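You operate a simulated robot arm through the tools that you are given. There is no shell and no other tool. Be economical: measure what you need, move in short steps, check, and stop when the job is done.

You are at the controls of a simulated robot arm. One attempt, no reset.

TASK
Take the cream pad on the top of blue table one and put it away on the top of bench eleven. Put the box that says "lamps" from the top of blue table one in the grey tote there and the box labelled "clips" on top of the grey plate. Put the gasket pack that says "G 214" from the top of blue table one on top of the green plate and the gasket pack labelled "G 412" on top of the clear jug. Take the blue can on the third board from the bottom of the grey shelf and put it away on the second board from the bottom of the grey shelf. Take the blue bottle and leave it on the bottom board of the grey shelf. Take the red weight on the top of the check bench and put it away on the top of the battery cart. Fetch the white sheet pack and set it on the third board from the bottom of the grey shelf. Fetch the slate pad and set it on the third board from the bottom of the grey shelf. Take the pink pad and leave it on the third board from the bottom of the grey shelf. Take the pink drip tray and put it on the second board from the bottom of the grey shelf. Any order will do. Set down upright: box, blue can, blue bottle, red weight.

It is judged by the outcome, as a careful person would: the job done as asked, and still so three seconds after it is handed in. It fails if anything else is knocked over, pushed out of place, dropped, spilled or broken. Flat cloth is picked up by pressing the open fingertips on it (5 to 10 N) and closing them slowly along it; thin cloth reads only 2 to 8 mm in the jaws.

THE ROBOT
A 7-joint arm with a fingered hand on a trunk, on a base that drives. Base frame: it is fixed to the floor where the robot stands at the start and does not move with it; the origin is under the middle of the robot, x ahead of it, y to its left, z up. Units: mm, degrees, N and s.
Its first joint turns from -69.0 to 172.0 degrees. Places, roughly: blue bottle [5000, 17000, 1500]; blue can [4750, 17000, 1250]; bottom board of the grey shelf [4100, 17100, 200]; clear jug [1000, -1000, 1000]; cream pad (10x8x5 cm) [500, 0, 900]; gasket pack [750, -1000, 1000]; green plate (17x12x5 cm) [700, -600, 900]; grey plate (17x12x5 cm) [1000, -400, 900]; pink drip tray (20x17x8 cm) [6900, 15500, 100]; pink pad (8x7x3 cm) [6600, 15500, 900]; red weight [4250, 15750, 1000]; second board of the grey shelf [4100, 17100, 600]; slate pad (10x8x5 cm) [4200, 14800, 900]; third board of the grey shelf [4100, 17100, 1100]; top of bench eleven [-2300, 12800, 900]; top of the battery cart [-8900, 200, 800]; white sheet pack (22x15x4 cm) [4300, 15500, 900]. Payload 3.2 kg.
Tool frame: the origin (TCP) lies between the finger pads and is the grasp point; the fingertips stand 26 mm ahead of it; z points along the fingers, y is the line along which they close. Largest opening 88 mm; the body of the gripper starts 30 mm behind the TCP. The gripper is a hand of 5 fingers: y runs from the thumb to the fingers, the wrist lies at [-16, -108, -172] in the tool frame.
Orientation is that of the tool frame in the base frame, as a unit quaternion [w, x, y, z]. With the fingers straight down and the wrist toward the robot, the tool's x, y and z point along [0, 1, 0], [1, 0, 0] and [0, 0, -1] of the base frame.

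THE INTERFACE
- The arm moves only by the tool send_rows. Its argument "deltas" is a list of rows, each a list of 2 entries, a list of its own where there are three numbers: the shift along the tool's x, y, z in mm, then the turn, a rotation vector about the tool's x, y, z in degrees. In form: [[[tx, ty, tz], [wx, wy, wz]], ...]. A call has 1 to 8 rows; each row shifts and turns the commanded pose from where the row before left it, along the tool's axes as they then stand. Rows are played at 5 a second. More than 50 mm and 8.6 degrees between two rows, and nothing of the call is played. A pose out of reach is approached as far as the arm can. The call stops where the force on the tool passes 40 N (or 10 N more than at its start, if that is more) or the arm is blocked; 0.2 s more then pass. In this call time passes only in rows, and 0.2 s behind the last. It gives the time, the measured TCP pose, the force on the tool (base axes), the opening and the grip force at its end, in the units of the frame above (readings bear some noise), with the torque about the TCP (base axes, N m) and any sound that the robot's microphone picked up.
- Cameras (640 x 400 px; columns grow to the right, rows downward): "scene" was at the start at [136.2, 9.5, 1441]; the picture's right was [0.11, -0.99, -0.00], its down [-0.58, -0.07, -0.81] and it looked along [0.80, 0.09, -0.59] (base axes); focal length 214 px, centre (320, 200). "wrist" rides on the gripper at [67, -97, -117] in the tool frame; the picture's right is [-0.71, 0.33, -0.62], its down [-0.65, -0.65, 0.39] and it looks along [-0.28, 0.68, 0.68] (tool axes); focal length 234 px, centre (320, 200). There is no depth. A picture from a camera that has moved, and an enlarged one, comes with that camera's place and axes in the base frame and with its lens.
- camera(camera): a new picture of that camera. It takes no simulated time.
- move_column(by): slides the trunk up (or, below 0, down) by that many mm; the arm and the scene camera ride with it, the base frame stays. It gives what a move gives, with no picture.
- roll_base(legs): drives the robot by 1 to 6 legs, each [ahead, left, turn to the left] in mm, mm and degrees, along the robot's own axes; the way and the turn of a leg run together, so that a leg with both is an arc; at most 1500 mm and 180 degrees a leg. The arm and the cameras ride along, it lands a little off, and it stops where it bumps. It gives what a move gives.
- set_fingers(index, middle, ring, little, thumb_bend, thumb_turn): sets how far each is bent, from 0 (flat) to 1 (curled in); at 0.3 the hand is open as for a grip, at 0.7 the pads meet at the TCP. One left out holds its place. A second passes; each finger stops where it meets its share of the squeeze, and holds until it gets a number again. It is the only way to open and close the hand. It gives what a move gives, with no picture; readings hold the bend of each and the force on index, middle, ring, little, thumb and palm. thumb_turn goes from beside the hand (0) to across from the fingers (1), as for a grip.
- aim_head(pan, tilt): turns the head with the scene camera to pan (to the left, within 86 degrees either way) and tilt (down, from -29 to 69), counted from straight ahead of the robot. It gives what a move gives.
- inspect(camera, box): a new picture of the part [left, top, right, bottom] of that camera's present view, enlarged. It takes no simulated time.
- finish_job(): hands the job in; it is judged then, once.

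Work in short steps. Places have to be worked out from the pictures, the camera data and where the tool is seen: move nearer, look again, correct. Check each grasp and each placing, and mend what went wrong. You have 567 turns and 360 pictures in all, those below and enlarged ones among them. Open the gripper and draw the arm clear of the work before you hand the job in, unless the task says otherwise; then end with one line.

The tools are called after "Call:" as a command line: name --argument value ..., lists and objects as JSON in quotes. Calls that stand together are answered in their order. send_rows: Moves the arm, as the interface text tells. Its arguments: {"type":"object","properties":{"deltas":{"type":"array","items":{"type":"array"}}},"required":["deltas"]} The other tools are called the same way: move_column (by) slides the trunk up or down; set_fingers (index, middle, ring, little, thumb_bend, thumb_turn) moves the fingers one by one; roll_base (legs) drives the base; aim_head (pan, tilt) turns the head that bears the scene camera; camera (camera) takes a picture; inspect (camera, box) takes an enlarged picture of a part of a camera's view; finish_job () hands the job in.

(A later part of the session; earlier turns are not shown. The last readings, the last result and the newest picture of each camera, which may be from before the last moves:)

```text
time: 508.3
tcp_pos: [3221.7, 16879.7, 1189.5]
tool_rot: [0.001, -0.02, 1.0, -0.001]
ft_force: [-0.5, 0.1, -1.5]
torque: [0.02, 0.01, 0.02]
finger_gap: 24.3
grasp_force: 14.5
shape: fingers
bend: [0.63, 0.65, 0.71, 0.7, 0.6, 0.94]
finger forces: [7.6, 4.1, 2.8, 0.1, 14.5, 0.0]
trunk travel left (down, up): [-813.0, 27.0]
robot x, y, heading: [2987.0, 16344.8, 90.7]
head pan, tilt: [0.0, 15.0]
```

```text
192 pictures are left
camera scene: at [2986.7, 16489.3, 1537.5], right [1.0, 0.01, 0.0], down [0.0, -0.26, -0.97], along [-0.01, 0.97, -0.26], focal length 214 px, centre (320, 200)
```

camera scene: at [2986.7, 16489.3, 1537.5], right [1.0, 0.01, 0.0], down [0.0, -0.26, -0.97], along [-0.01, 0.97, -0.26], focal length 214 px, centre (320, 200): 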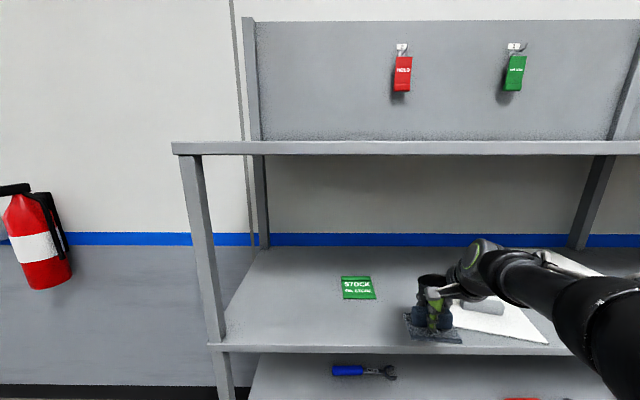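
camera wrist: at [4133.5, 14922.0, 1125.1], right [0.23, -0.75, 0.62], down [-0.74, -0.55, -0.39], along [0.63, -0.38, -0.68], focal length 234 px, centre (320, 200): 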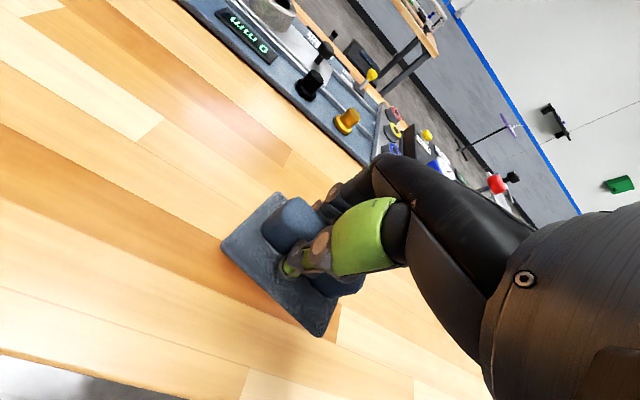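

Call:
roll_base --legs '[[85, 0, 0]]'

Call:
move_column --by -50

Call:
send_rows --deltas '[[[0, 0, 5], [0, 0, 0]], [[0, 0, 4], [0, 0, 0]], [[0, 0, 3], [0, 0, 0]]]'

Call:
camera --camera "wrist"

```text
time: 509.4
tcp_pos: [3219.9, 16966.3, 1189.5]
tool_rot: [0.001, -0.021, 1.0, 0.001]
ft_force: [-0.5, 0.4, -2.0]
torque: [-0.01, 0.02, 0.0]
finger_gap: 24.6
grasp_force: 15.1
shape: fingers
bend: [0.63, 0.65, 0.71, 0.7, 0.6, 0.94]
finger forces: [7.6, 4.1, 2.9, 0.0, 14.6, 0.0]
trunk travel left (down, up): [-813.0, 27.0]
robot x, y, heading: [2987.6, 16430.5, 90.6]
head pan, tilt: [0.0, 15.0]
```

```text
time: 510.3
tcp_pos: [3220.2, 16966.4, 1138.6]
tool_rot: [0.001, -0.02, 1.0, 0.001]
ft_force: [-0.3, -0.6, -0.3]
torque: [0.03, 0.02, -0.02]
finger_gap: 24.4
grasp_force: 15.0
shape: fingers
bend: [0.63, 0.65, 0.71, 0.7, 0.6, 0.94]
finger forces: [7.5, 4.0, 2.9, 0.0, 14.5, 0.0]
trunk travel left (down, up): [-763.0, 77.0]
robot x, y, heading: [2988.1, 16434.3, 90.7]
head pan, tilt: [0.0, 15.0]
```

```text
time: 511.1
tcp_pos: [3218.8, 16967.0, 1128.9]
tool_rot: [0.001, -0.021, 1.0, 0.001]
ft_force: [0.3, -0.4, 1.6]
torque: [0.09, 0.08, 0.01]
finger_gap: 24.6
grasp_force: 15.1
shape: fingers
bend: [0.63, 0.65, 0.71, 0.7, 0.6, 0.94]
finger forces: [8.3, 4.1, 2.7, 0.1, 15.5, 0.0]
trunk travel left (down, up): [-763.0, 77.0]
robot x, y, heading: [2984.7, 16434.3, 90.8]
head pan, tilt: [0.0, 15.0]
```

```text
191 pictures are left
camera wrist: at [3157.1, 16865.5, 1244.8], right [0.69, 0.36, 0.63], down [0.68, -0.62, -0.39], along [0.25, 0.69, -0.68], focal length 234 px, centre (320, 200)
```

wrist: 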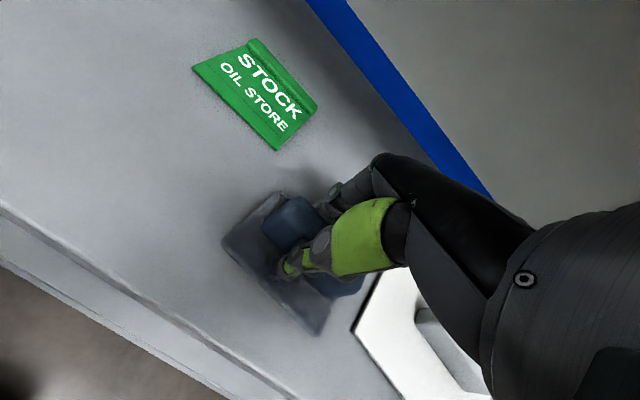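

In contact, clear of its neighbours. I press 2 mm, release and rise.

Call:
send_rows --deltas '[[[0, 0, 2], [0, 0, 0]]]'

Call:
set_fingers --index 0.45 --middle 0.45 --ring 0.45 --little 0.45 --thumb_bend 0.42

Call:
move_column --by 75

Call:
camera --camera "wrist"

```text
time: 511.5
tcp_pos: [3218.3, 16966.9, 1125.8]
tool_rot: [0.001, -0.021, 1.0, 0.003]
ft_force: [0.3, 0.2, 6.6]
torque: [0.16, 0.06, 0.02]
finger_gap: 24.7
grasp_force: 16.4
shape: fingers
bend: [0.63, 0.65, 0.71, 0.7, 0.6, 0.94]
finger forces: [8.6, 4.7, 2.9, 0.1, 17.0, 0.1]
trunk travel left (down, up): [-763.0, 77.0]
robot x, y, heading: [2990.1, 16431.0, 90.8]
head pan, tilt: [0.0, 15.0]
```

```text
time: 512.5
tcp_pos: [3218.9, 16966.4, 1125.6]
tool_rot: [0.001, -0.021, 1.0, 0.001]
ft_force: [-0.2, 0.0, 0.6]
torque: [0.02, 0.03, 0.01]
finger_gap: 59.3
grasp_force: 0.1
shape: fingers
bend: [0.45, 0.45, 0.45, 0.45, 0.42, 0.97]
finger forces: [0.0, 0.1, 0.1, 0.1, 0.0, 0.0]
trunk travel left (down, up): [-763.0, 77.0]
robot x, y, heading: [2989.9, 16431.4, 90.9]
head pan, tilt: [0.0, 15.0]
```

```text
time: 513.6
tcp_pos: [3219.4, 16966.8, 1199.4]
tool_rot: [0.001, -0.021, 1.0, 0.001]
ft_force: [0.0, 0.3, -0.3]
torque: [0.0, -0.04, -0.01]
finger_gap: 58.9
grasp_force: 0.0
shape: fingers
bend: [0.45, 0.45, 0.45, 0.45, 0.42, 0.97]
finger forces: [0.0, 0.0, 0.1, 0.1, 0.0, 0.0]
trunk travel left (down, up): [-838.0, 2.0]
robot x, y, heading: [2991.1, 16430.8, 90.9]
head pan, tilt: [0.0, 15.0]
```

```text
190 pictures are left
camera wrist: at [3156.8, 16865.9, 1317.4], right [0.69, 0.36, 0.63], down [0.68, -0.63, -0.39], along [0.25, 0.69, -0.68], focal length 234 px, centre (320, 200)
```

wrist: 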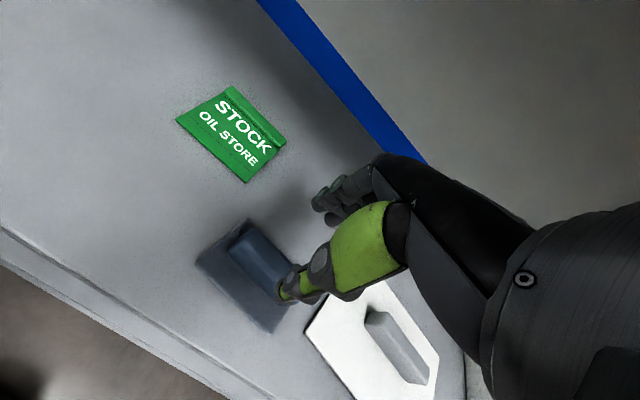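

The slate pad is placed. Next I go round the check bench's south end to the east side (can, bottle, pink pad, tray): back out and slide down the lane.

Call:
roll_base --legs '[[-90, 0, 0], [0, -510, 0], [-410, 0, 0], [0, 0, -91], [190, 0, 0], [0, -850, 0]]'

Call:
aim_head --pan -80 --tilt 35

Call:
camera --camera "scene"

```text
time: 528.6
tcp_pos: [4222.9, 14854.1, 1200.6]
tool_rot: [0.002, 0.693, 0.721, 0.0]
ft_force: [0.1, -0.4, -0.3]
torque: [0.01, 0.02, 0.04]
finger_gap: 59.3
grasp_force: 0.1
shape: fingers
bend: [0.45, 0.45, 0.45, 0.45, 0.42, 0.97]
finger forces: [0.0, 0.1, 0.0, 0.0, 0.0, 0.0]
trunk travel left (down, up): [-838.0, 2.0]
robot x, y, heading: [3688.7, 15085.0, 0.4]
head pan, tilt: [0.0, 15.0]
```

```text
time: 530.1
tcp_pos: [4223.0, 14853.0, 1200.9]
tool_rot: [0.002, 0.693, 0.721, 0.0]
ft_force: [0.0, 0.0, 0.0]
torque: [0.01, 0.02, -0.01]
finger_gap: 59.3
grasp_force: 0.0
shape: fingers
bend: [0.45, 0.45, 0.45, 0.45, 0.42, 0.97]
finger forces: [0.1, 0.0, 0.0, 0.0, 0.0, 0.0]
trunk travel left (down, up): [-838.0, 2.0]
robot x, y, heading: [3690.8, 15084.5, 0.5]
head pan, tilt: [-80.0, 35.0]
```

```text
189 pictures are left
camera scene: at [3754.1, 14999.4, 1530.6], right [-0.98, -0.18, 0.0], down [-0.11, 0.56, -0.82], along [0.15, -0.81, -0.57], focal length 214 px, centre (320, 200)
```

scene: 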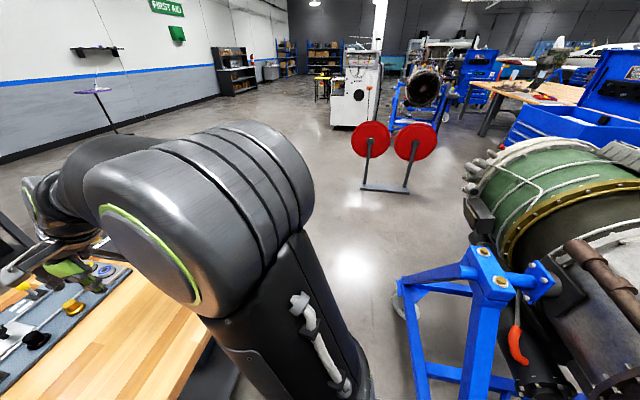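

Call:
roll_base --legs '[[0, -700, 0], [0, -700, 0]]'

Call:
aim_head --pan 15 --tilt 20

Call:
camera --camera "scene"

```text
time: 537.3
tcp_pos: [4238.5, 13480.3, 1201.7]
tool_rot: [0.001, 0.692, 0.722, 0.001]
ft_force: [1.0, -0.5, 1.6]
torque: [-0.02, -0.01, 0.03]
finger_gap: 59.1
grasp_force: 0.0
shape: fingers
bend: [0.45, 0.45, 0.45, 0.45, 0.42, 0.97]
finger forces: [0.0, 0.0, 0.0, 0.0, 0.1, 0.0]
trunk travel left (down, up): [-838.0, 2.0]
robot x, y, heading: [3698.9, 13711.3, 0.9]
head pan, tilt: [-80.0, 35.0]
```

```text
time: 539.0
tcp_pos: [4238.0, 13479.1, 1200.8]
tool_rot: [0.002, 0.691, 0.723, 0.001]
ft_force: [0.3, -0.3, 0.0]
torque: [0.02, 0.0, -0.02]
finger_gap: 59.2
grasp_force: 0.2
shape: fingers
bend: [0.45, 0.45, 0.45, 0.45, 0.42, 0.97]
finger forces: [0.0, 0.0, 0.0, 0.1, 0.0, 0.1]
trunk travel left (down, up): [-838.0, 2.0]
robot x, y, heading: [3705.4, 13709.7, 1.2]
head pan, tilt: [15.0, 20.0]
```

```text
188 pictures are left
camera scene: at [3841.2, 13734.3, 1554.4], right [0.27, -0.96, 0.0], down [-0.33, -0.09, -0.94], along [0.9, 0.26, -0.34], focal length 214 px, centre (320, 200)
```

scene: 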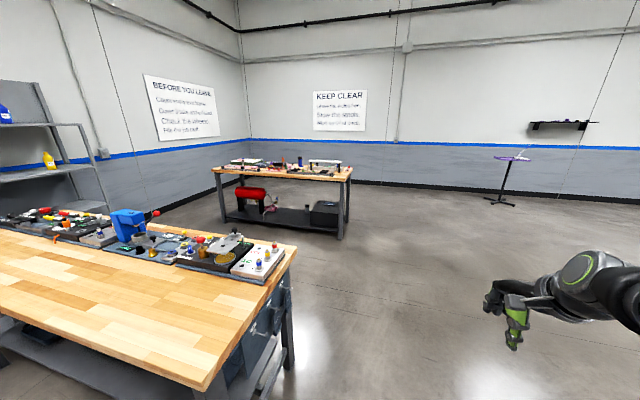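

The way east is open. I drive to x≈5400, turn north and go up the east aisle.

Call:
roll_base --legs '[[1450, 0, -1], [260, 0, 0], [0, 0, 90], [1300, 0, 0]]'

Call:
aim_head --pan 20 --tilt 15

Call:
camera --camera "scene"

Call:
aim_head --pan -50 --tilt 30

Call:
camera --camera "scene"

```text
time: 557.3
tcp_pos: [5602.0, 15500.5, 1200.2]
tool_rot: [0.0, -0.005, 1.0, 0.001]
ft_force: [0.2, -0.3, 0.3]
torque: [0.02, -0.01, -0.02]
finger_gap: 59.3
grasp_force: 0.0
shape: fingers
bend: [0.45, 0.45, 0.45, 0.45, 0.42, 0.97]
finger forces: [0.0, 0.1, 0.1, 0.1, 0.1, 0.0]
trunk travel left (down, up): [-838.0, 2.0]
robot x, y, heading: [5356.1, 14972.3, 89.0]
head pan, tilt: [15.0, 20.0]
```

```text
time: 557.9
tcp_pos: [5603.0, 15500.6, 1200.3]
tool_rot: [0.001, -0.006, 1.0, 0.001]
ft_force: [0.1, -0.2, 0.1]
torque: [0.0, 0.01, 0.0]
finger_gap: 59.2
grasp_force: 0.1
shape: fingers
bend: [0.45, 0.45, 0.45, 0.45, 0.42, 0.97]
finger forces: [0.0, 0.0, 0.1, 0.0, 0.1, 0.1]
trunk travel left (down, up): [-838.0, 2.0]
robot x, y, heading: [5361.1, 14973.4, 89.0]
head pan, tilt: [20.0, 15.0]
```

```text
187 pictures are left
camera scene: at [5325.6, 15111.0, 1562.5], right [0.95, 0.32, 0.0], down [0.08, -0.25, -0.97], along [-0.31, 0.91, -0.26], focal length 214 px, centre (320, 200)
```

scene: 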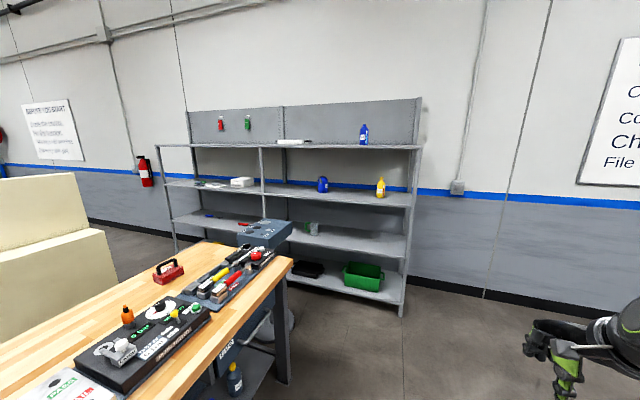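

```text
time: 559.3
tcp_pos: [5602.2, 15500.3, 1200.9]
tool_rot: [0.0, -0.006, 1.0, 0.001]
ft_force: [0.7, -0.3, 1.0]
torque: [0.01, 0.02, 0.0]
finger_gap: 59.3
grasp_force: 0.0
shape: fingers
bend: [0.45, 0.45, 0.45, 0.45, 0.42, 0.97]
finger forces: [0.0, 0.1, 0.0, 0.0, 0.0, 0.0]
trunk travel left (down, up): [-838.0, 2.0]
robot x, y, heading: [5355.5, 14972.5, 89.2]
head pan, tilt: [-50.0, 30.0]
```

```text
186 pictures are left
camera scene: at [5426.2, 15079.4, 1538.4], right [0.63, -0.78, 0.0], down [-0.39, -0.31, -0.87], along [0.67, 0.55, -0.5], focal length 214 px, centre (320, 200)
```

scene: 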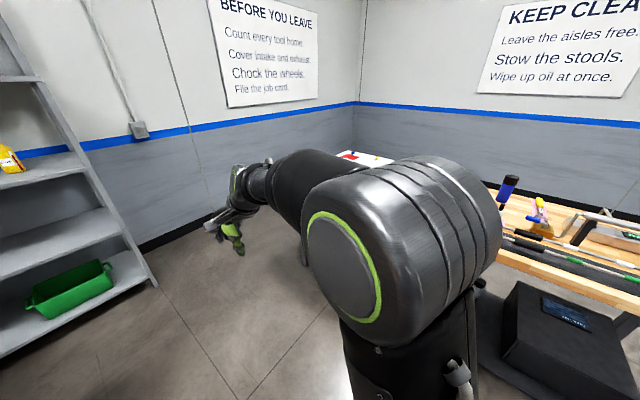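

East side reached: can ≈(4677,17084), yellow bottle ≈(5248,17060), blue bottle ≈(5080,17000) on the top board (z≈1530). I test how high the hand can go with the tool pointing down.

Call:
send_rows --deltas '[[[0, 0, -50], [0, 0, 0]], [[0, 0, -50], [0, 0, 0]], [[0, 0, -50], [0, 0, 0]], [[0, 0, -50], [0, 0, 0]], [[0, 0, -50], [0, 0, 0]], [[0, 0, -50], [0, 0, 0]], [[0, 0, -50], [0, 0, 0]], [[0, 0, -50], [0, 0, 0]]]'

Call:
aim_head --pan 0 --tilt 0

Call:
camera --camera "scene"

```text
time: 561.1
tcp_pos: [5580.7, 15466.6, 1486.1]
tool_rot: [0.0, -0.005, 1.0, -0.001]
ft_force: [-0.2, 0.6, 0.3]
torque: [-0.03, 0.02, 0.03]
finger_gap: 59.5
grasp_force: 0.0
shape: fingers
bend: [0.45, 0.45, 0.45, 0.45, 0.42, 0.97]
finger forces: [0.1, 0.0, 0.0, 0.0, 0.0, 0.1]
out of reach, approached as far as the arm can: row 6, 7, 8
trunk travel left (down, up): [-838.0, 2.0]
robot x, y, heading: [5354.9, 14974.7, 89.0]
head pan, tilt: [-50.0, 30.0]
```

```text
time: 562.3
tcp_pos: [5579.6, 15464.2, 1487.6]
tool_rot: [0.001, -0.006, 1.0, 0.002]
ft_force: [0.1, -0.1, 0.4]
torque: [0.03, 0.01, -0.05]
finger_gap: 59.5
grasp_force: 0.0
shape: fingers
bend: [0.45, 0.45, 0.45, 0.45, 0.42, 0.97]
finger forces: [0.0, 0.0, 0.1, 0.1, 0.0, 0.0]
trunk travel left (down, up): [-838.0, 2.0]
robot x, y, heading: [5355.3, 14975.8, 88.9]
head pan, tilt: [0.0, 0.0]
```

```text
185 pictures are left
camera scene: at [5357.8, 15112.7, 1586.6], right [1.0, -0.02, 0.0], down [0.0, 0.0, -1.0], along [0.02, 1.0, 0.0], focal length 214 px, centre (320, 200)
```

scene: 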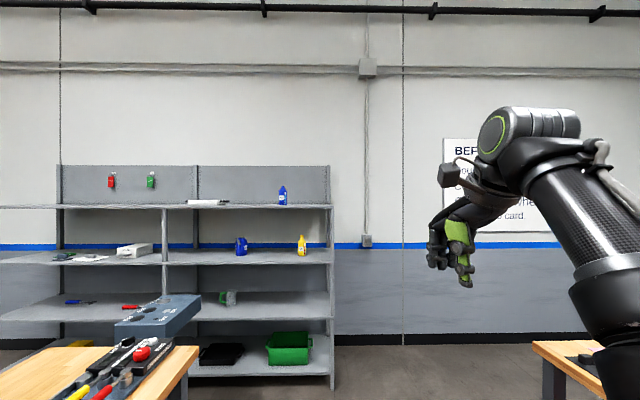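

Tool-down tops out at about 1487, too low for the bottle on the top board. I test a horizontal hand: lower to 1250, yaw 90°, then pitch the fingers forward.

Call:
send_rows --deltas '[[[0, 0, 50], [0, 0, 0]], [[0, 0, 50], [0, 0, 0]], [[0, 0, 50], [0, 0, 0]], [[0, 0, 50], [0, 0, 0]], [[0, 0, 40], [0, 0, -8]], [[0, 0, 0], [0, 0, -8]], [[0, 0, 0], [0, 0, -8]], [[0, 0, 0], [0, 0, -8]]]'

Call:
send_rows --deltas '[[[0, 0, 0], [0, 0, -8]], [[0, 0, 0], [0, 0, -8]], [[0, 0, 0], [0, 0, -8]], [[0, 0, 0], [0, 0, -8]], [[0, 0, 0], [0, 0, -8]], [[0, 0, 0], [0, 0, -8]], [[0, 0, 0], [0, 0, -8]]]'

Call:
send_rows --deltas '[[[0, 0, 0], [0, -8, 0]], [[0, 0, 0], [0, -8, 0]], [[0, 0, 0], [0, -8, 0]], [[0, 0, 0], [0, -8, 0]], [[0, 0, 0], [0, -8, 0]]]'

Call:
camera --camera "scene"

```text
time: 564.1
tcp_pos: [5602.2, 15543.3, 1359.3]
tool_rot: [0.001, -0.282, 0.959, 0.001]
ft_force: [-0.2, 0.0, 0.1]
torque: [0.01, 0.0, 0.02]
finger_gap: 59.3
grasp_force: 0.1
shape: fingers
bend: [0.45, 0.45, 0.45, 0.45, 0.42, 0.97]
finger forces: [0.0, 0.0, 0.0, 0.0, 0.0, 0.1]
out of reach, approached as far as the arm can: row 1, 2, 3, 4, 5, 6, 7, 8
trunk travel left (down, up): [-838.0, 2.0]
robot x, y, heading: [5355.8, 14972.2, 89.0]
head pan, tilt: [0.0, 0.0]
```

```text
time: 565.7
tcp_pos: [5575.2, 15489.3, 1329.1]
tool_rot: [0.001, -0.62, 0.785, 0.0]
ft_force: [1.2, -0.3, -0.5]
torque: [0.0, -0.02, 0.01]
finger_gap: 59.6
grasp_force: 0.0
shape: fingers
bend: [0.45, 0.45, 0.45, 0.45, 0.42, 0.97]
finger forces: [0.0, 0.1, 0.0, 0.1, 0.0, 0.1]
out of reach, approached as far as the arm can: row 1, 2, 3, 4, 5, 6, 7
trunk travel left (down, up): [-838.0, 2.0]
robot x, y, heading: [5355.1, 14967.9, 88.9]
head pan, tilt: [0.0, 0.0]
```

```text
time: 566.9
tcp_pos: [5611.0, 15573.6, 1389.5]
tool_rot: [0.27, -0.582, 0.737, 0.212]
ft_force: [-0.3, 0.3, 0.3]
torque: [0.01, 0.02, -0.02]
finger_gap: 59.3
grasp_force: 0.1
shape: fingers
bend: [0.45, 0.45, 0.45, 0.45, 0.42, 0.97]
finger forces: [0.0, 0.0, 0.1, 0.0, 0.0, 0.1]
out of reach, approached as far as the arm can: row 1, 2, 3, 4, 5
trunk travel left (down, up): [-838.0, 2.0]
robot x, y, heading: [5350.5, 14972.4, 89.0]
head pan, tilt: [0.0, 0.0]
```

```text
184 pictures are left
camera scene: at [5357.8, 15112.5, 1586.7], right [1.0, -0.02, 0.0], down [0.0, 0.0, -1.0], along [0.02, 1.0, 0.0], focal length 214 px, centre (320, 200)
```

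scene: 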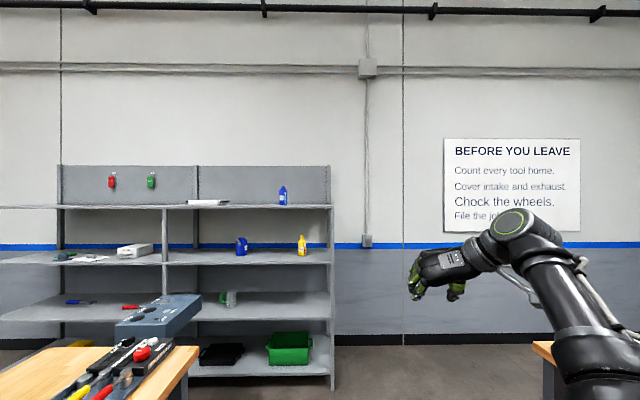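

The hand is turning as wanted. I continue pitching to horizontal.

Call:
send_rows --deltas '[[[0, 0, 0], [0, -8, 0]], [[0, 0, 0], [0, -8, 0]], [[0, 0, 0], [0, -8, 0]], [[0, 0, 0], [0, -8, 0]], [[0, 0, 0], [0, -8, 0]], [[0, 0, 0], [0, -8, 0]]]'

Call:
camera --camera "scene"

```text
time: 568.3
tcp_pos: [5654.2, 15667.5, 1456.1]
tool_rot: [0.547, -0.445, 0.563, 0.431]
ft_force: [-0.1, 0.0, 0.1]
torque: [0.01, -0.02, -0.01]
finger_gap: 59.6
grasp_force: 0.1
shape: fingers
bend: [0.45, 0.45, 0.45, 0.45, 0.42, 0.97]
finger forces: [0.1, 0.0, 0.0, 0.0, 0.1, 0.0]
out of reach, approached as far as the arm can: row 1, 2, 3, 4, 5, 6
trunk travel left (down, up): [-838.0, 2.0]
robot x, y, heading: [5357.8, 14971.7, 89.1]
head pan, tilt: [0.0, 0.0]
```

```text
183 pictures are left
camera scene: at [5357.9, 15113.3, 1586.6], right [1.0, -0.02, 0.0], down [0.0, 0.0, -1.0], along [0.02, 1.0, 0.0], focal length 214 px, centre (320, 200)
```

scene: 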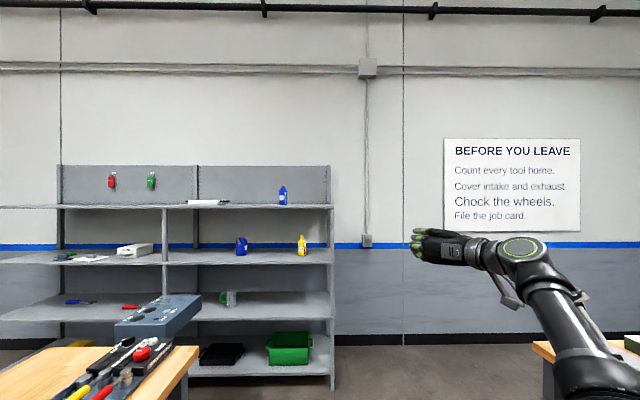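

The hand is horizontal, fingers forward. I test raising it to bottle height (≈1610).

Call:
send_rows --deltas '[[[-50, 0, -20], [0, 0, 0]], [[-50, 0, -20], [0, 0, 0]], [[-50, 0, -20], [0, 0, 0]], [[-50, 0, -20], [0, 0, 0]]]'

Call:
camera --camera "scene"

Call:
camera --camera "wrist"

```text
refused: row 1 steps farther than a row can; nothing moved
```

```text
182 pictures are left
camera scene: at [5357.9, 15113.3, 1586.6], right [1.0, -0.02, 0.0], down [0.0, 0.0, -1.0], along [0.02, 1.0, 0.0], focal length 214 px, centre (320, 200)
```

scene: 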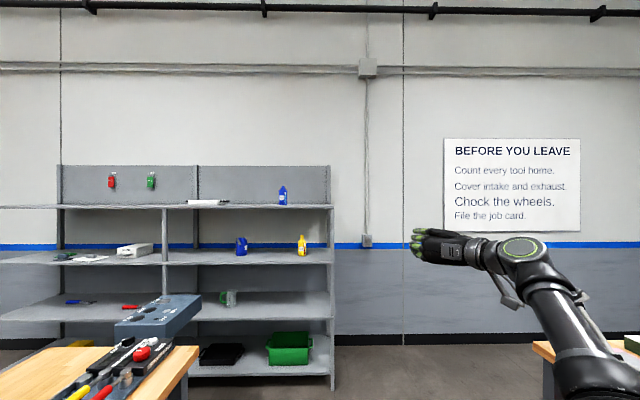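

```text
181 pictures are left
camera wrist: at [5723.1, 15529.3, 1394.9], right [-0.46, -0.51, 0.73], down [0.73, 0.25, 0.64], along [-0.5, 0.82, 0.26], focal length 234 px, centre (320, 200)
```

wrist: 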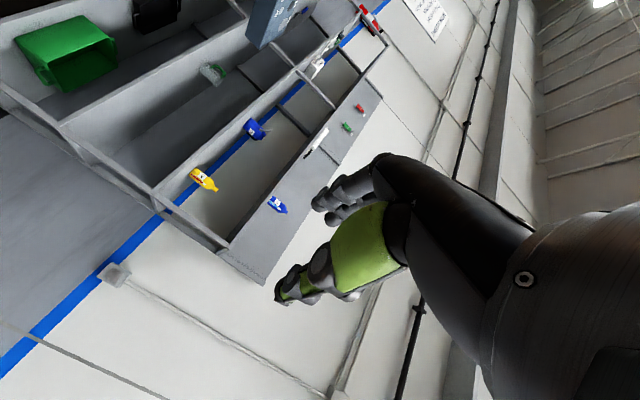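

Call:
send_rows --deltas '[[[-40, 0, -20], [0, 0, 0]], [[-40, 0, -20], [0, 0, 0]], [[-40, 0, -20], [0, 0, 0]], [[-40, 0, -20], [0, 0, 0]], [[-40, 0, 0], [0, 0, 0]]]'

Call:
camera --camera "scene"

```text
time: 569.5
tcp_pos: [5600.1, 15559.4, 1607.9]
tool_rot: [0.546, -0.446, 0.563, 0.43]
ft_force: [-0.5, -0.6, 0.3]
torque: [-0.02, 0.0, -0.06]
finger_gap: 59.3
grasp_force: 0.1
shape: fingers
bend: [0.45, 0.45, 0.45, 0.45, 0.42, 0.97]
finger forces: [0.0, 0.0, 0.0, 0.1, 0.0, 0.0]
out of reach, approached as far as the arm can: row 1, 2, 3, 4, 5
trunk travel left (down, up): [-838.0, 2.0]
robot x, y, heading: [5357.1, 14973.2, 89.0]
head pan, tilt: [0.0, 0.0]
```

```text
180 pictures are left
camera scene: at [5356.5, 15111.3, 1586.8], right [1.0, -0.02, 0.0], down [0.0, 0.0, -1.0], along [0.02, 1.0, 0.0], focal length 214 px, centre (320, 200)
```

scene: 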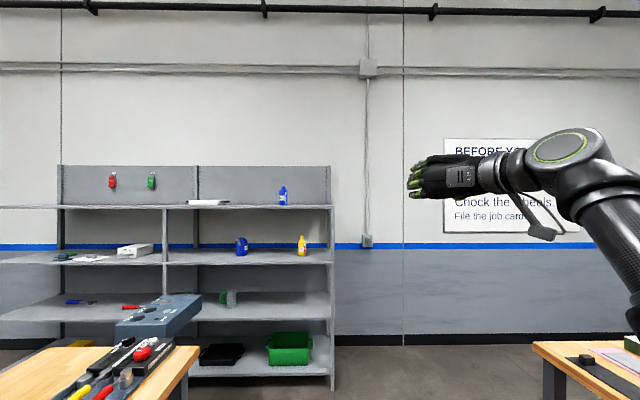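

The horizontal pose reaches z 1608. I turn the base 21° left and approach the shelf so the hand comes in front of the blue bottle, clear of the pedestal and bench.

Call:
roll_base --legs '[[0, 0, 21], [1160, -117, 0]]'

Call:
aim_head --pan -20 --tilt 0

Call:
camera --camera "scene"

Call:
camera --camera "wrist"

```text
time: 576.5
tcp_pos: [5120.3, 16731.6, 1608.0]
tool_rot: [-0.462, 0.537, -0.477, -0.519]
ft_force: [0.4, -0.2, 0.5]
torque: [0.0, -0.01, 0.05]
finger_gap: 59.5
grasp_force: 0.1
shape: fingers
bend: [0.45, 0.45, 0.45, 0.45, 0.42, 0.97]
finger forces: [0.0, 0.0, 0.0, 0.1, 0.0, 0.0]
trunk travel left (down, up): [-838.0, 2.0]
robot x, y, heading: [5087.8, 16095.0, 109.2]
head pan, tilt: [0.0, 0.0]
```

```text
time: 577.3
tcp_pos: [5120.3, 16731.9, 1607.6]
tool_rot: [-0.462, 0.538, -0.477, -0.519]
ft_force: [0.4, -0.4, 0.0]
torque: [-0.02, 0.01, 0.0]
finger_gap: 59.6
grasp_force: 0.1
shape: fingers
bend: [0.45, 0.45, 0.45, 0.45, 0.42, 0.97]
finger forces: [0.0, 0.0, 0.1, 0.0, 0.0, 0.1]
trunk travel left (down, up): [-838.0, 2.0]
robot x, y, heading: [5093.0, 16094.5, 109.0]
head pan, tilt: [-20.0, 0.0]
```

```text
179 pictures are left
camera scene: at [5075.1, 16232.4, 1586.7], right [1.0, -0.02, 0.0], down [0.0, 0.0, -1.0], along [0.02, 1.0, 0.0], focal length 214 px, centre (320, 200)
```

scene: 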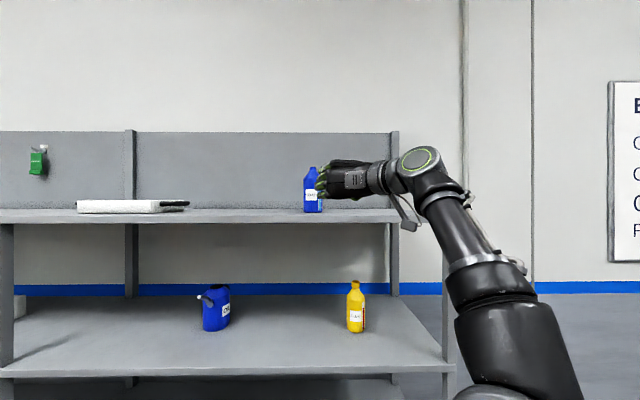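

```text
178 pictures are left
camera wrist: at [5231.2, 16625.1, 1545.0], right [-0.26, -0.64, 0.73], down [0.6, 0.48, 0.64], along [-0.76, 0.6, 0.26], focal length 234 px, centre (320, 200)
```

wrist: 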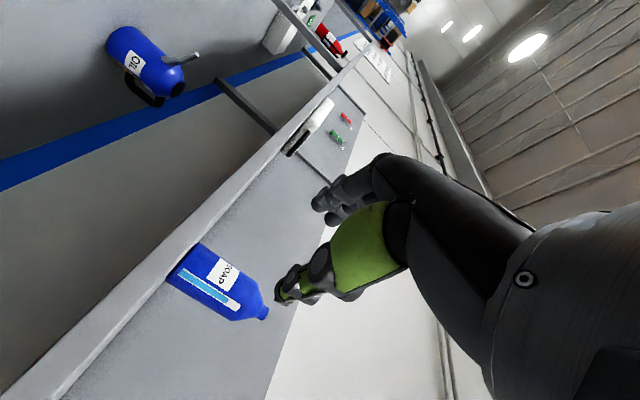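

The SOAP bottle's axis is at about (5065,17022), base z≈1543, about 66 wide. I open the hand, line up in x, then drive in.

Call:
set_fingers --index 0.22 --middle 0.22 --ring 0.22 --little 0.22 --thumb_bend 0.22

Call:
roll_base --legs '[[18, 52, 0], [150, -52, 0]]'

Call:
camera --camera "wrist"

Call:
inspect --camera "scene" --box '[260, 110, 420, 240]'

```text
time: 578.3
tcp_pos: [5119.5, 16732.0, 1606.5]
tool_rot: [-0.462, 0.538, -0.477, -0.519]
ft_force: [-0.8, 0.4, -0.3]
torque: [0.0, -0.01, 0.03]
finger_gap: 103.0
grasp_force: 0.0
shape: fingers
bend: [0.22, 0.22, 0.22, 0.22, 0.22, 0.97]
finger forces: [0.1, 0.0, 0.0, 0.1, 0.1, 0.0]
trunk travel left (down, up): [-838.0, 2.0]
robot x, y, heading: [5092.1, 16094.7, 108.9]
head pan, tilt: [-20.0, 0.0]
```

```text
time: 580.3
tcp_pos: [5067.5, 16889.7, 1610.0]
tool_rot: [-0.462, 0.537, -0.478, -0.52]
ft_force: [0.2, 0.5, -0.4]
torque: [0.02, -0.01, -0.01]
finger_gap: 103.1
grasp_force: 0.1
shape: fingers
bend: [0.22, 0.22, 0.22, 0.22, 0.22, 0.97]
finger forces: [0.1, 0.0, 0.0, 0.0, 0.0, 0.0]
trunk travel left (down, up): [-838.0, 2.0]
robot x, y, heading: [5038.1, 16253.5, 108.9]
head pan, tilt: [-20.0, 0.0]
```

```text
177 pictures are left
camera wrist: at [5178.0, 16782.6, 1546.0], right [-0.26, -0.64, 0.73], down [0.6, 0.48, 0.64], along [-0.76, 0.6, 0.26], focal length 234 px, centre (320, 200)
```

wrist: 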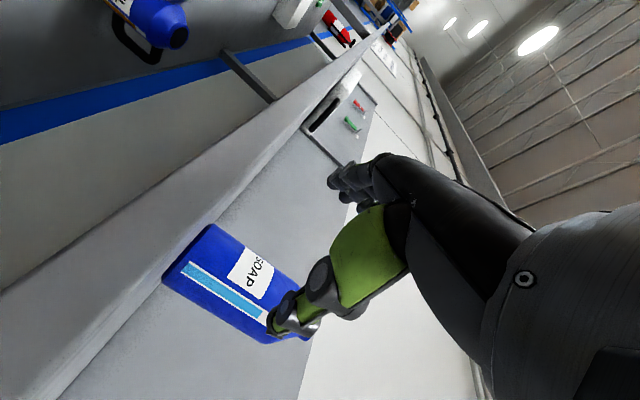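

```text
3.08 times, centred on (340, 175) of scene
camera zoom: at [5021.5, 16390.2, 1587.0], right [1.0, -0.02, 0.0], down [0.0, 0.0, -1.0], along [0.02, 1.0, 0.0], focal length 660 px, centre (258, 277)
```

zoom: 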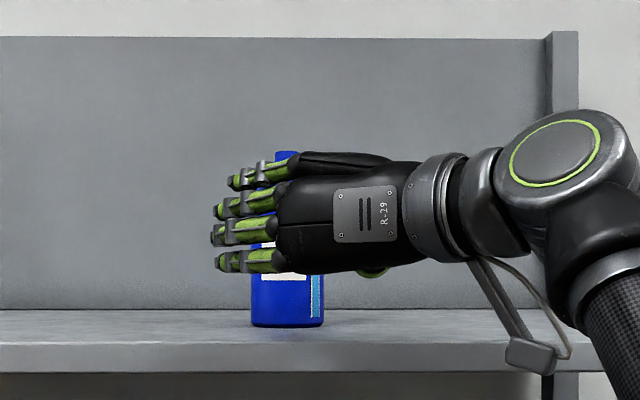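

Alignment is good (bottle centre x≈5061). I drive the last 130 in.

Call:
roll_base --legs '[[120, -35, 0]]'

Call:
inspect --camera "scene" --box '[260, 90, 420, 240]'

Call:
camera --camera "wrist"

```text
time: 581.8
tcp_pos: [5064.1, 17007.3, 1623.6]
tool_rot: [0.474, -0.527, 0.47, 0.527]
ft_force: [0.3, -0.7, 19.9]
torque: [-2.47, -2.47, -0.15]
finger_gap: 103.2
grasp_force: 0.1
shape: fingers
bend: [0.22, 0.22, 0.22, 0.22, 0.22, 0.97]
finger forces: [0.0, 0.1, 0.0, 0.1, 0.0, 0.1]
trunk travel left (down, up): [-838.0, 2.0]
robot x, y, heading: [5031.0, 16379.4, 108.8]
head pan, tilt: [-20.0, 0.0]
stopped in leg 1: the force on the tool passed its limit (the readings are from after the stop); the commanded pose is now the measured one
```

```text
2.67 times, centred on (340, 165) of scene
camera zoom: at [5014.1, 16515.3, 1587.0], right [1.0, -0.02, 0.0], down [0.0, 0.0, -1.0], along [0.02, 1.0, 0.0], focal length 572 px, centre (267, 293)
```

zoom: 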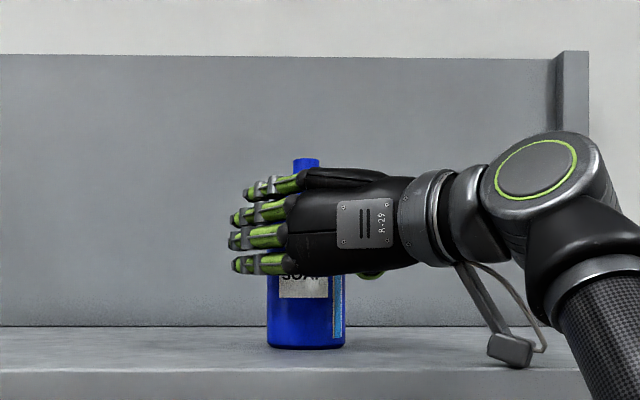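

```text
174 pictures are left
camera wrist: at [5174.2, 16901.0, 1556.2], right [-0.26, -0.66, 0.7], down [0.61, 0.45, 0.65], along [-0.75, 0.6, 0.28], focal length 234 px, centre (320, 200)
```

wrist: 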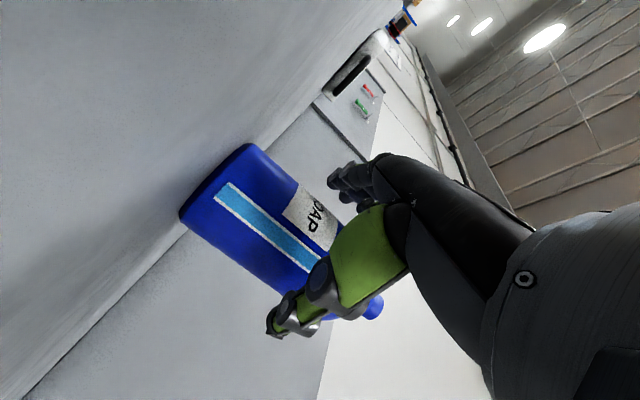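

The wrist bracket touches the shelf's front edge (20 N up), but the bottle is already between fingers and thumb. I close now.

Call:
set_fingers --index 0.5 --middle 0.5 --ring 0.5 --little 0.5 --thumb_bend 0.5

Call:
inspect --camera "scene" --box '[260, 90, 420, 240]'

```text
time: 582.8
tcp_pos: [5065.6, 17006.6, 1624.6]
tool_rot: [0.475, -0.525, 0.47, 0.527]
ft_force: [-0.8, -1.4, 14.2]
torque: [-1.71, -1.71, -0.15]
finger_gap: 62.7
grasp_force: 7.1
shape: fingers
bend: [0.46, 0.47, 0.47, 0.5, 0.43, 0.96]
finger forces: [3.3, 2.5, 1.7, 0.1, 6.9, 0.0]
trunk travel left (down, up): [-838.0, 2.0]
robot x, y, heading: [5030.3, 16386.8, 108.8]
head pan, tilt: [-20.0, 0.0]
stopped: the force on the tool passed its limit (the readings are from after the stop); the commanded pose is now the measured one
```

```text
2.67 times, centred on (340, 165) of scene
camera zoom: at [5014.2, 16516.4, 1586.6], right [1.0, -0.02, 0.0], down [0.0, 0.0, -1.0], along [0.02, 1.0, 0.0], focal length 572 px, centre (267, 293)
```

zoom: 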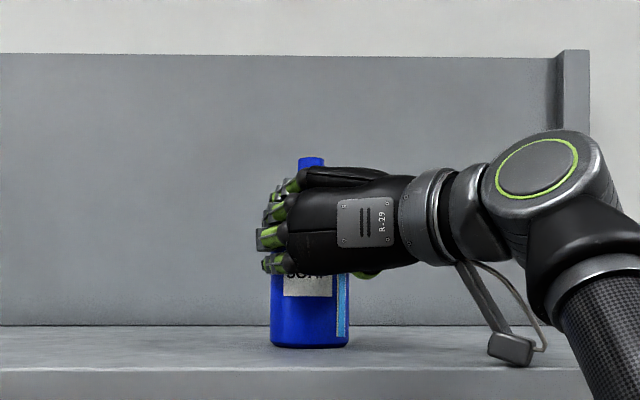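

Call:
set_fingers --index 0.6 --middle 0.6 --ring 0.6 --little 0.6 --thumb_bend 0.58

Call:
send_rows --deltas '[[[-8, 0, 0], [0, 0, 0]], [[-8, 0, 0], [0, 0, 0]], [[-8, 0, 0], [0, 0, 0]]]'

Call:
inspect --camera "scene" --box '[260, 90, 420, 240]'

```text
time: 583.8
tcp_pos: [5064.4, 17007.4, 1622.1]
tool_rot: [0.474, -0.526, 0.469, 0.527]
ft_force: [-0.4, 1.1, 24.6]
torque: [-2.2, -2.65, 0.39]
finger_gap: 61.7
grasp_force: 15.0
shape: fingers
bend: [0.53, 0.53, 0.53, 0.6, 0.42, 0.96]
finger forces: [6.6, 5.5, 4.4, 0.1, 14.3, 0.0]
trunk travel left (down, up): [-838.0, 2.0]
robot x, y, heading: [5028.9, 16382.2, 109.0]
head pan, tilt: [-20.0, 0.0]
```

```text
time: 584.6
tcp_pos: [5063.1, 17008.4, 1622.7]
tool_rot: [-0.472, 0.528, -0.473, -0.524]
ft_force: [2.5, 0.9, 13.4]
torque: [-0.74, -1.25, 0.32]
finger_gap: 61.3
grasp_force: 15.5
shape: fingers
bend: [0.53, 0.53, 0.53, 0.6, 0.42, 0.97]
finger forces: [6.0, 5.0, 4.7, 0.1, 14.9, 0.0]
out of reach, approached as far as the arm can: row 1, 2, 3
trunk travel left (down, up): [-838.0, 2.0]
robot x, y, heading: [5030.0, 16381.5, 108.8]
head pan, tilt: [-20.0, 0.0]
```

```text
2.67 times, centred on (340, 165) of scene
camera zoom: at [5015.7, 16518.5, 1586.6], right [1.0, -0.02, 0.0], down [0.0, 0.0, -1.0], along [0.02, 1.0, 0.0], focal length 572 px, centre (267, 293)
```

zoom: 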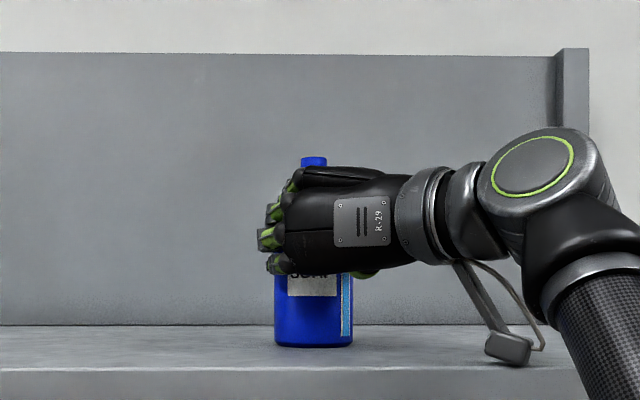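

The arm is at its upward limit; drawing back toward the robot should let it rise. I lift while pulling back slightly.

Call:
send_rows --deltas '[[[-6, 0, -20], [0, 0, 0]], [[-6, 0, -20], [0, 0, 0]], [[-6, 0, -20], [0, 0, 0]]]'

Call:
inspect --camera "scene" --box '[260, 90, 420, 240]'

```text
time: 585.4
tcp_pos: [5068.3, 16959.3, 1655.1]
tool_rot: [-0.471, 0.528, -0.472, -0.525]
ft_force: [0.2, 0.3, -0.6]
torque: [0.01, 0.01, 0.0]
finger_gap: 61.2
grasp_force: 14.6
shape: fingers
bend: [0.53, 0.54, 0.54, 0.6, 0.42, 0.95]
finger forces: [6.9, 4.5, 3.3, 0.0, 14.7, 0.1]
out of reach, approached as far as the arm can: row 1, 2, 3
trunk travel left (down, up): [-838.0, 2.0]
robot x, y, heading: [5028.2, 16382.8, 108.9]
head pan, tilt: [-20.0, 0.0]
```

```text
2.67 times, centred on (340, 165) of scene
camera zoom: at [5015.5, 16520.0, 1586.7], right [1.0, -0.02, 0.0], down [0.0, 0.0, -1.0], along [0.02, 1.0, 0.0], focal length 572 px, centre (267, 293)
```

zoom: 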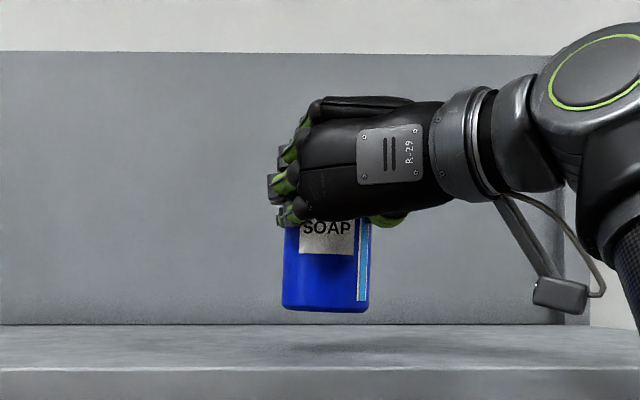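

The bottle is lifted upright. I back out of the shelf and lower the arm in the open, watching the posture.

Call:
roll_base --legs '[[-380, 0, 0]]'

Call:
send_rows --deltas '[[[45, 0, 0], [0, 0, 0]], [[45, 0, 0], [0, 0, 0]], [[45, 0, 0], [0, 0, 0]], [[45, 0, 0], [0, 0, 0]], [[45, 0, 0], [0, 0, 0]], [[45, 0, 0], [0, 0, 0]]]'

Call:
aim_head --pan -30 --tilt 25

Call:
camera --camera "scene"

```text
time: 587.7
tcp_pos: [5188.4, 16608.8, 1656.0]
tool_rot: [-0.471, 0.529, -0.472, -0.525]
ft_force: [-0.2, 0.6, -0.8]
torque: [-0.02, 0.0, -0.01]
finger_gap: 61.4
grasp_force: 14.9
shape: fingers
bend: [0.53, 0.54, 0.54, 0.6, 0.42, 0.95]
finger forces: [6.9, 4.7, 3.3, 0.0, 14.7, 0.0]
trunk travel left (down, up): [-838.0, 2.0]
robot x, y, heading: [5150.2, 16027.1, 109.0]
head pan, tilt: [-20.0, 0.0]
```

```text
time: 589.1
tcp_pos: [5213.1, 16742.9, 1525.6]
tool_rot: [-0.47, 0.531, -0.471, -0.525]
ft_force: [0.3, 0.0, -0.7]
torque: [0.0, 0.03, 0.03]
finger_gap: 61.6
grasp_force: 14.8
shape: fingers
bend: [0.53, 0.54, 0.54, 0.6, 0.42, 0.95]
finger forces: [6.8, 4.7, 3.5, 0.0, 14.7, 0.0]
out of reach, approached as far as the arm can: row 1, 2, 3, 4, 5, 6
trunk travel left (down, up): [-838.0, 2.0]
robot x, y, heading: [5151.8, 16029.3, 109.0]
head pan, tilt: [-20.0, 0.0]
```

```text
time: 590.0
tcp_pos: [5211.4, 16740.6, 1526.6]
tool_rot: [-0.47, 0.53, -0.472, -0.525]
ft_force: [0.1, 0.2, -0.4]
torque: [0.01, 0.03, 0.04]
finger_gap: 61.6
grasp_force: 14.7
shape: fingers
bend: [0.53, 0.54, 0.54, 0.6, 0.42, 0.95]
finger forces: [6.9, 4.6, 3.4, 0.0, 14.7, 0.1]
trunk travel left (down, up): [-838.0, 2.0]
robot x, y, heading: [5151.9, 16026.7, 108.9]
head pan, tilt: [-30.0, 25.0]
```

```text
170 pictures are left
camera scene: at [5151.9, 16167.7, 1546.4], right [0.98, -0.19, 0.0], down [-0.08, -0.41, -0.91], along [0.17, 0.89, -0.42], focal length 214 px, centre (320, 200)
```

scene: 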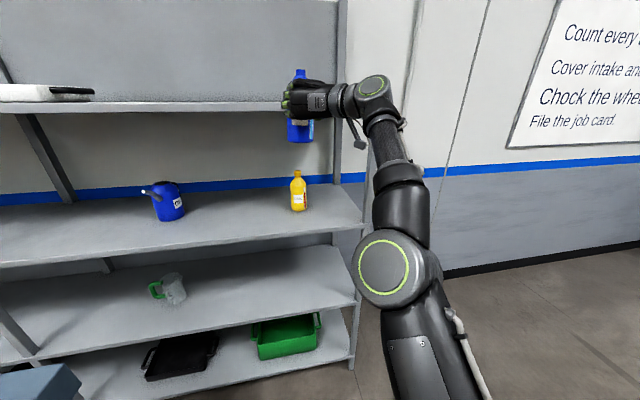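

At lower heights the horizontal hand needs more forward extension. I back off 300 and continue lowering to see the trend.

Call:
roll_base --legs '[[-300, 0, 0]]'

Call:
send_rows --deltas '[[[25, 0, 40], [0, 0, 0]], [[25, 0, 40], [0, 0, 0]], [[25, 0, 40], [0, 0, 0]], [[45, 0, 0], [0, 0, 0]], [[45, 0, 0], [0, 0, 0]], [[45, 0, 0], [0, 0, 0]]]'

Call:
camera --camera "scene"

```text
time: 592.1
tcp_pos: [5311.2, 16461.5, 1526.2]
tool_rot: [-0.472, 0.53, -0.472, -0.523]
ft_force: [-0.1, -0.3, -0.5]
torque: [-0.05, 0.01, 0.04]
finger_gap: 61.4
grasp_force: 14.4
shape: fingers
bend: [0.53, 0.54, 0.54, 0.6, 0.42, 0.95]
finger forces: [6.8, 4.5, 3.3, 0.1, 14.7, 0.1]
trunk travel left (down, up): [-838.0, 2.0]
robot x, y, heading: [5247.7, 15750.5, 108.4]
head pan, tilt: [-30.0, 25.0]
```

```text
time: 593.5
tcp_pos: [5288.3, 16508.3, 1329.3]
tool_rot: [-0.473, 0.528, -0.473, -0.523]
ft_force: [0.4, 0.0, 0.0]
torque: [-0.06, 0.0, 0.0]
finger_gap: 61.0
grasp_force: 14.2
shape: fingers
bend: [0.53, 0.54, 0.54, 0.6, 0.43, 0.95]
finger forces: [6.7, 4.5, 3.3, 0.1, 14.4, 0.0]
out of reach, approached as far as the arm can: row 1, 2, 3
trunk travel left (down, up): [-838.0, 2.0]
robot x, y, heading: [5248.5, 15747.3, 108.2]
head pan, tilt: [-30.0, 25.0]
```

```text
169 pictures are left
camera scene: at [5249.1, 15888.5, 1546.3], right [0.98, -0.2, 0.0], down [-0.08, -0.41, -0.91], along [0.18, 0.89, -0.42], focal length 214 px, centre (320, 200)
```

scene: 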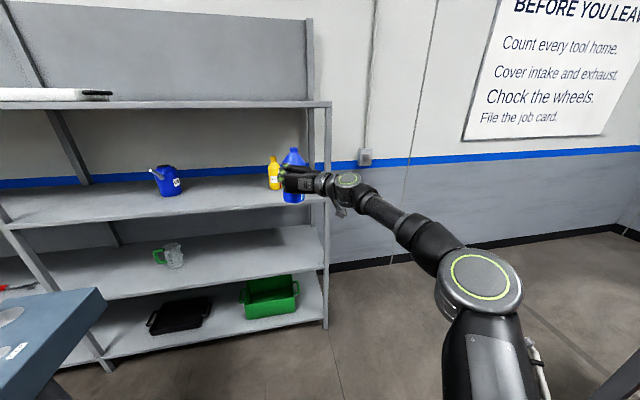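

Within reach now (z 1329). I continue down 220 more at this extension.

Call:
send_rows --deltas '[[[40, 0, 0], [0, 0, 0]], [[40, 0, 0], [0, 0, 0]], [[40, 0, 0], [0, 0, 0]], [[40, 0, 0], [0, 0, 0]], [[40, 0, 0], [0, 0, 0]]]'

Call:
camera --camera "scene"

```text
time: 594.7
tcp_pos: [5291.8, 16503.9, 1125.2]
tool_rot: [-0.473, 0.529, -0.472, -0.523]
ft_force: [0.9, 0.1, 0.3]
torque: [-0.04, -0.02, 0.02]
finger_gap: 60.8
grasp_force: 14.1
shape: fingers
bend: [0.53, 0.54, 0.55, 0.6, 0.43, 0.95]
finger forces: [6.5, 4.3, 3.3, 0.0, 14.0, 0.1]
trunk travel left (down, up): [-838.0, 2.0]
robot x, y, heading: [5245.2, 15750.6, 108.5]
head pan, tilt: [-30.0, 25.0]
```

```text
168 pictures are left
camera scene: at [5248.1, 15888.4, 1546.3], right [0.98, -0.2, 0.0], down [-0.08, -0.41, -0.91], along [0.18, 0.89, -0.42], focal length 214 px, centre (320, 200)
```

scene: 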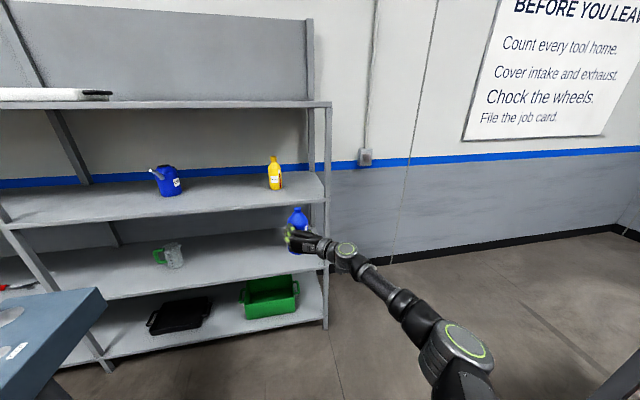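

The posture is good. I zoom on the bottom board to choose the spot.

Call:
inspect --camera "scene" --box '[90, 220, 350, 390]'

```text
2.35 times, centred on (220, 305) of scene
camera zoom: at [5248.1, 15888.4, 1546.3], right [0.98, -0.2, 0.0], down [-0.08, -0.41, -0.91], along [0.18, 0.89, -0.42], focal length 505 px, centre (555, -47)
```

zoom: 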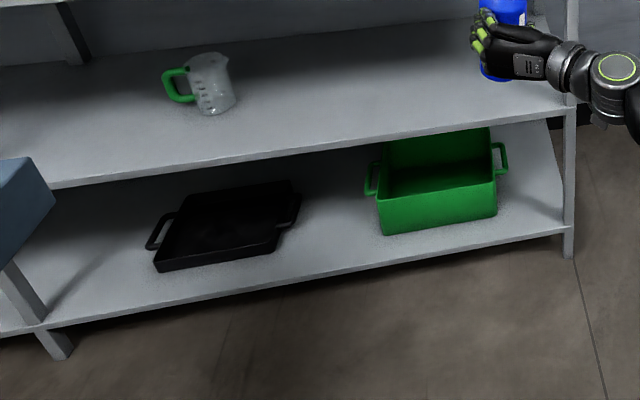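

Bottom board z≈140; there's a free gap between the black tray (≤4700) and the green bin (≥4915). I turn the base 21° left, then lower the trunk fully.

Call:
roll_base --legs '[[0, 0, 21.5]]'

Call:
move_column --by -500

Call:
aim_head --pan -30 --tilt 25

Call:
camera --camera "scene"

```text
time: 596.2
tcp_pos: [5002.1, 16464.4, 1124.6]
tool_rot: [-0.362, 0.61, -0.362, -0.605]
ft_force: [-0.1, -1.5, -0.3]
torque: [-0.03, 0.03, 0.03]
finger_gap: 60.8
grasp_force: 14.3
shape: fingers
bend: [0.53, 0.54, 0.55, 0.6, 0.43, 0.95]
finger forces: [6.6, 4.4, 3.4, 0.0, 14.1, 0.0]
trunk travel left (down, up): [-838.0, 2.0]
robot x, y, heading: [5242.5, 15744.6, 130.5]
head pan, tilt: [-30.0, 25.0]
```

```text
refused: -500 is not a number from -400 to 400
```

```text
time: 596.8
tcp_pos: [5003.9, 16463.5, 1125.9]
tool_rot: [-0.362, 0.611, -0.361, -0.604]
ft_force: [-0.8, 0.4, -0.2]
torque: [0.0, 0.01, 0.01]
finger_gap: 60.8
grasp_force: 14.1
shape: fingers
bend: [0.53, 0.54, 0.55, 0.6, 0.43, 0.95]
finger forces: [6.5, 4.5, 3.4, 0.1, 14.1, 0.0]
trunk travel left (down, up): [-838.0, 2.0]
robot x, y, heading: [5246.2, 15748.3, 130.7]
head pan, tilt: [-30.0, 25.0]
```

```text
166 pictures are left
camera scene: at [5195.5, 15878.1, 1546.3], right [0.98, 0.19, 0.0], down [0.08, -0.42, -0.91], along [-0.17, 0.89, -0.42], focal length 214 px, centre (320, 200)
```

scene: 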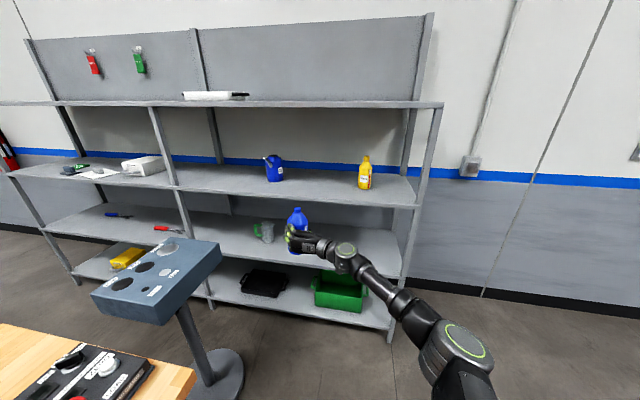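

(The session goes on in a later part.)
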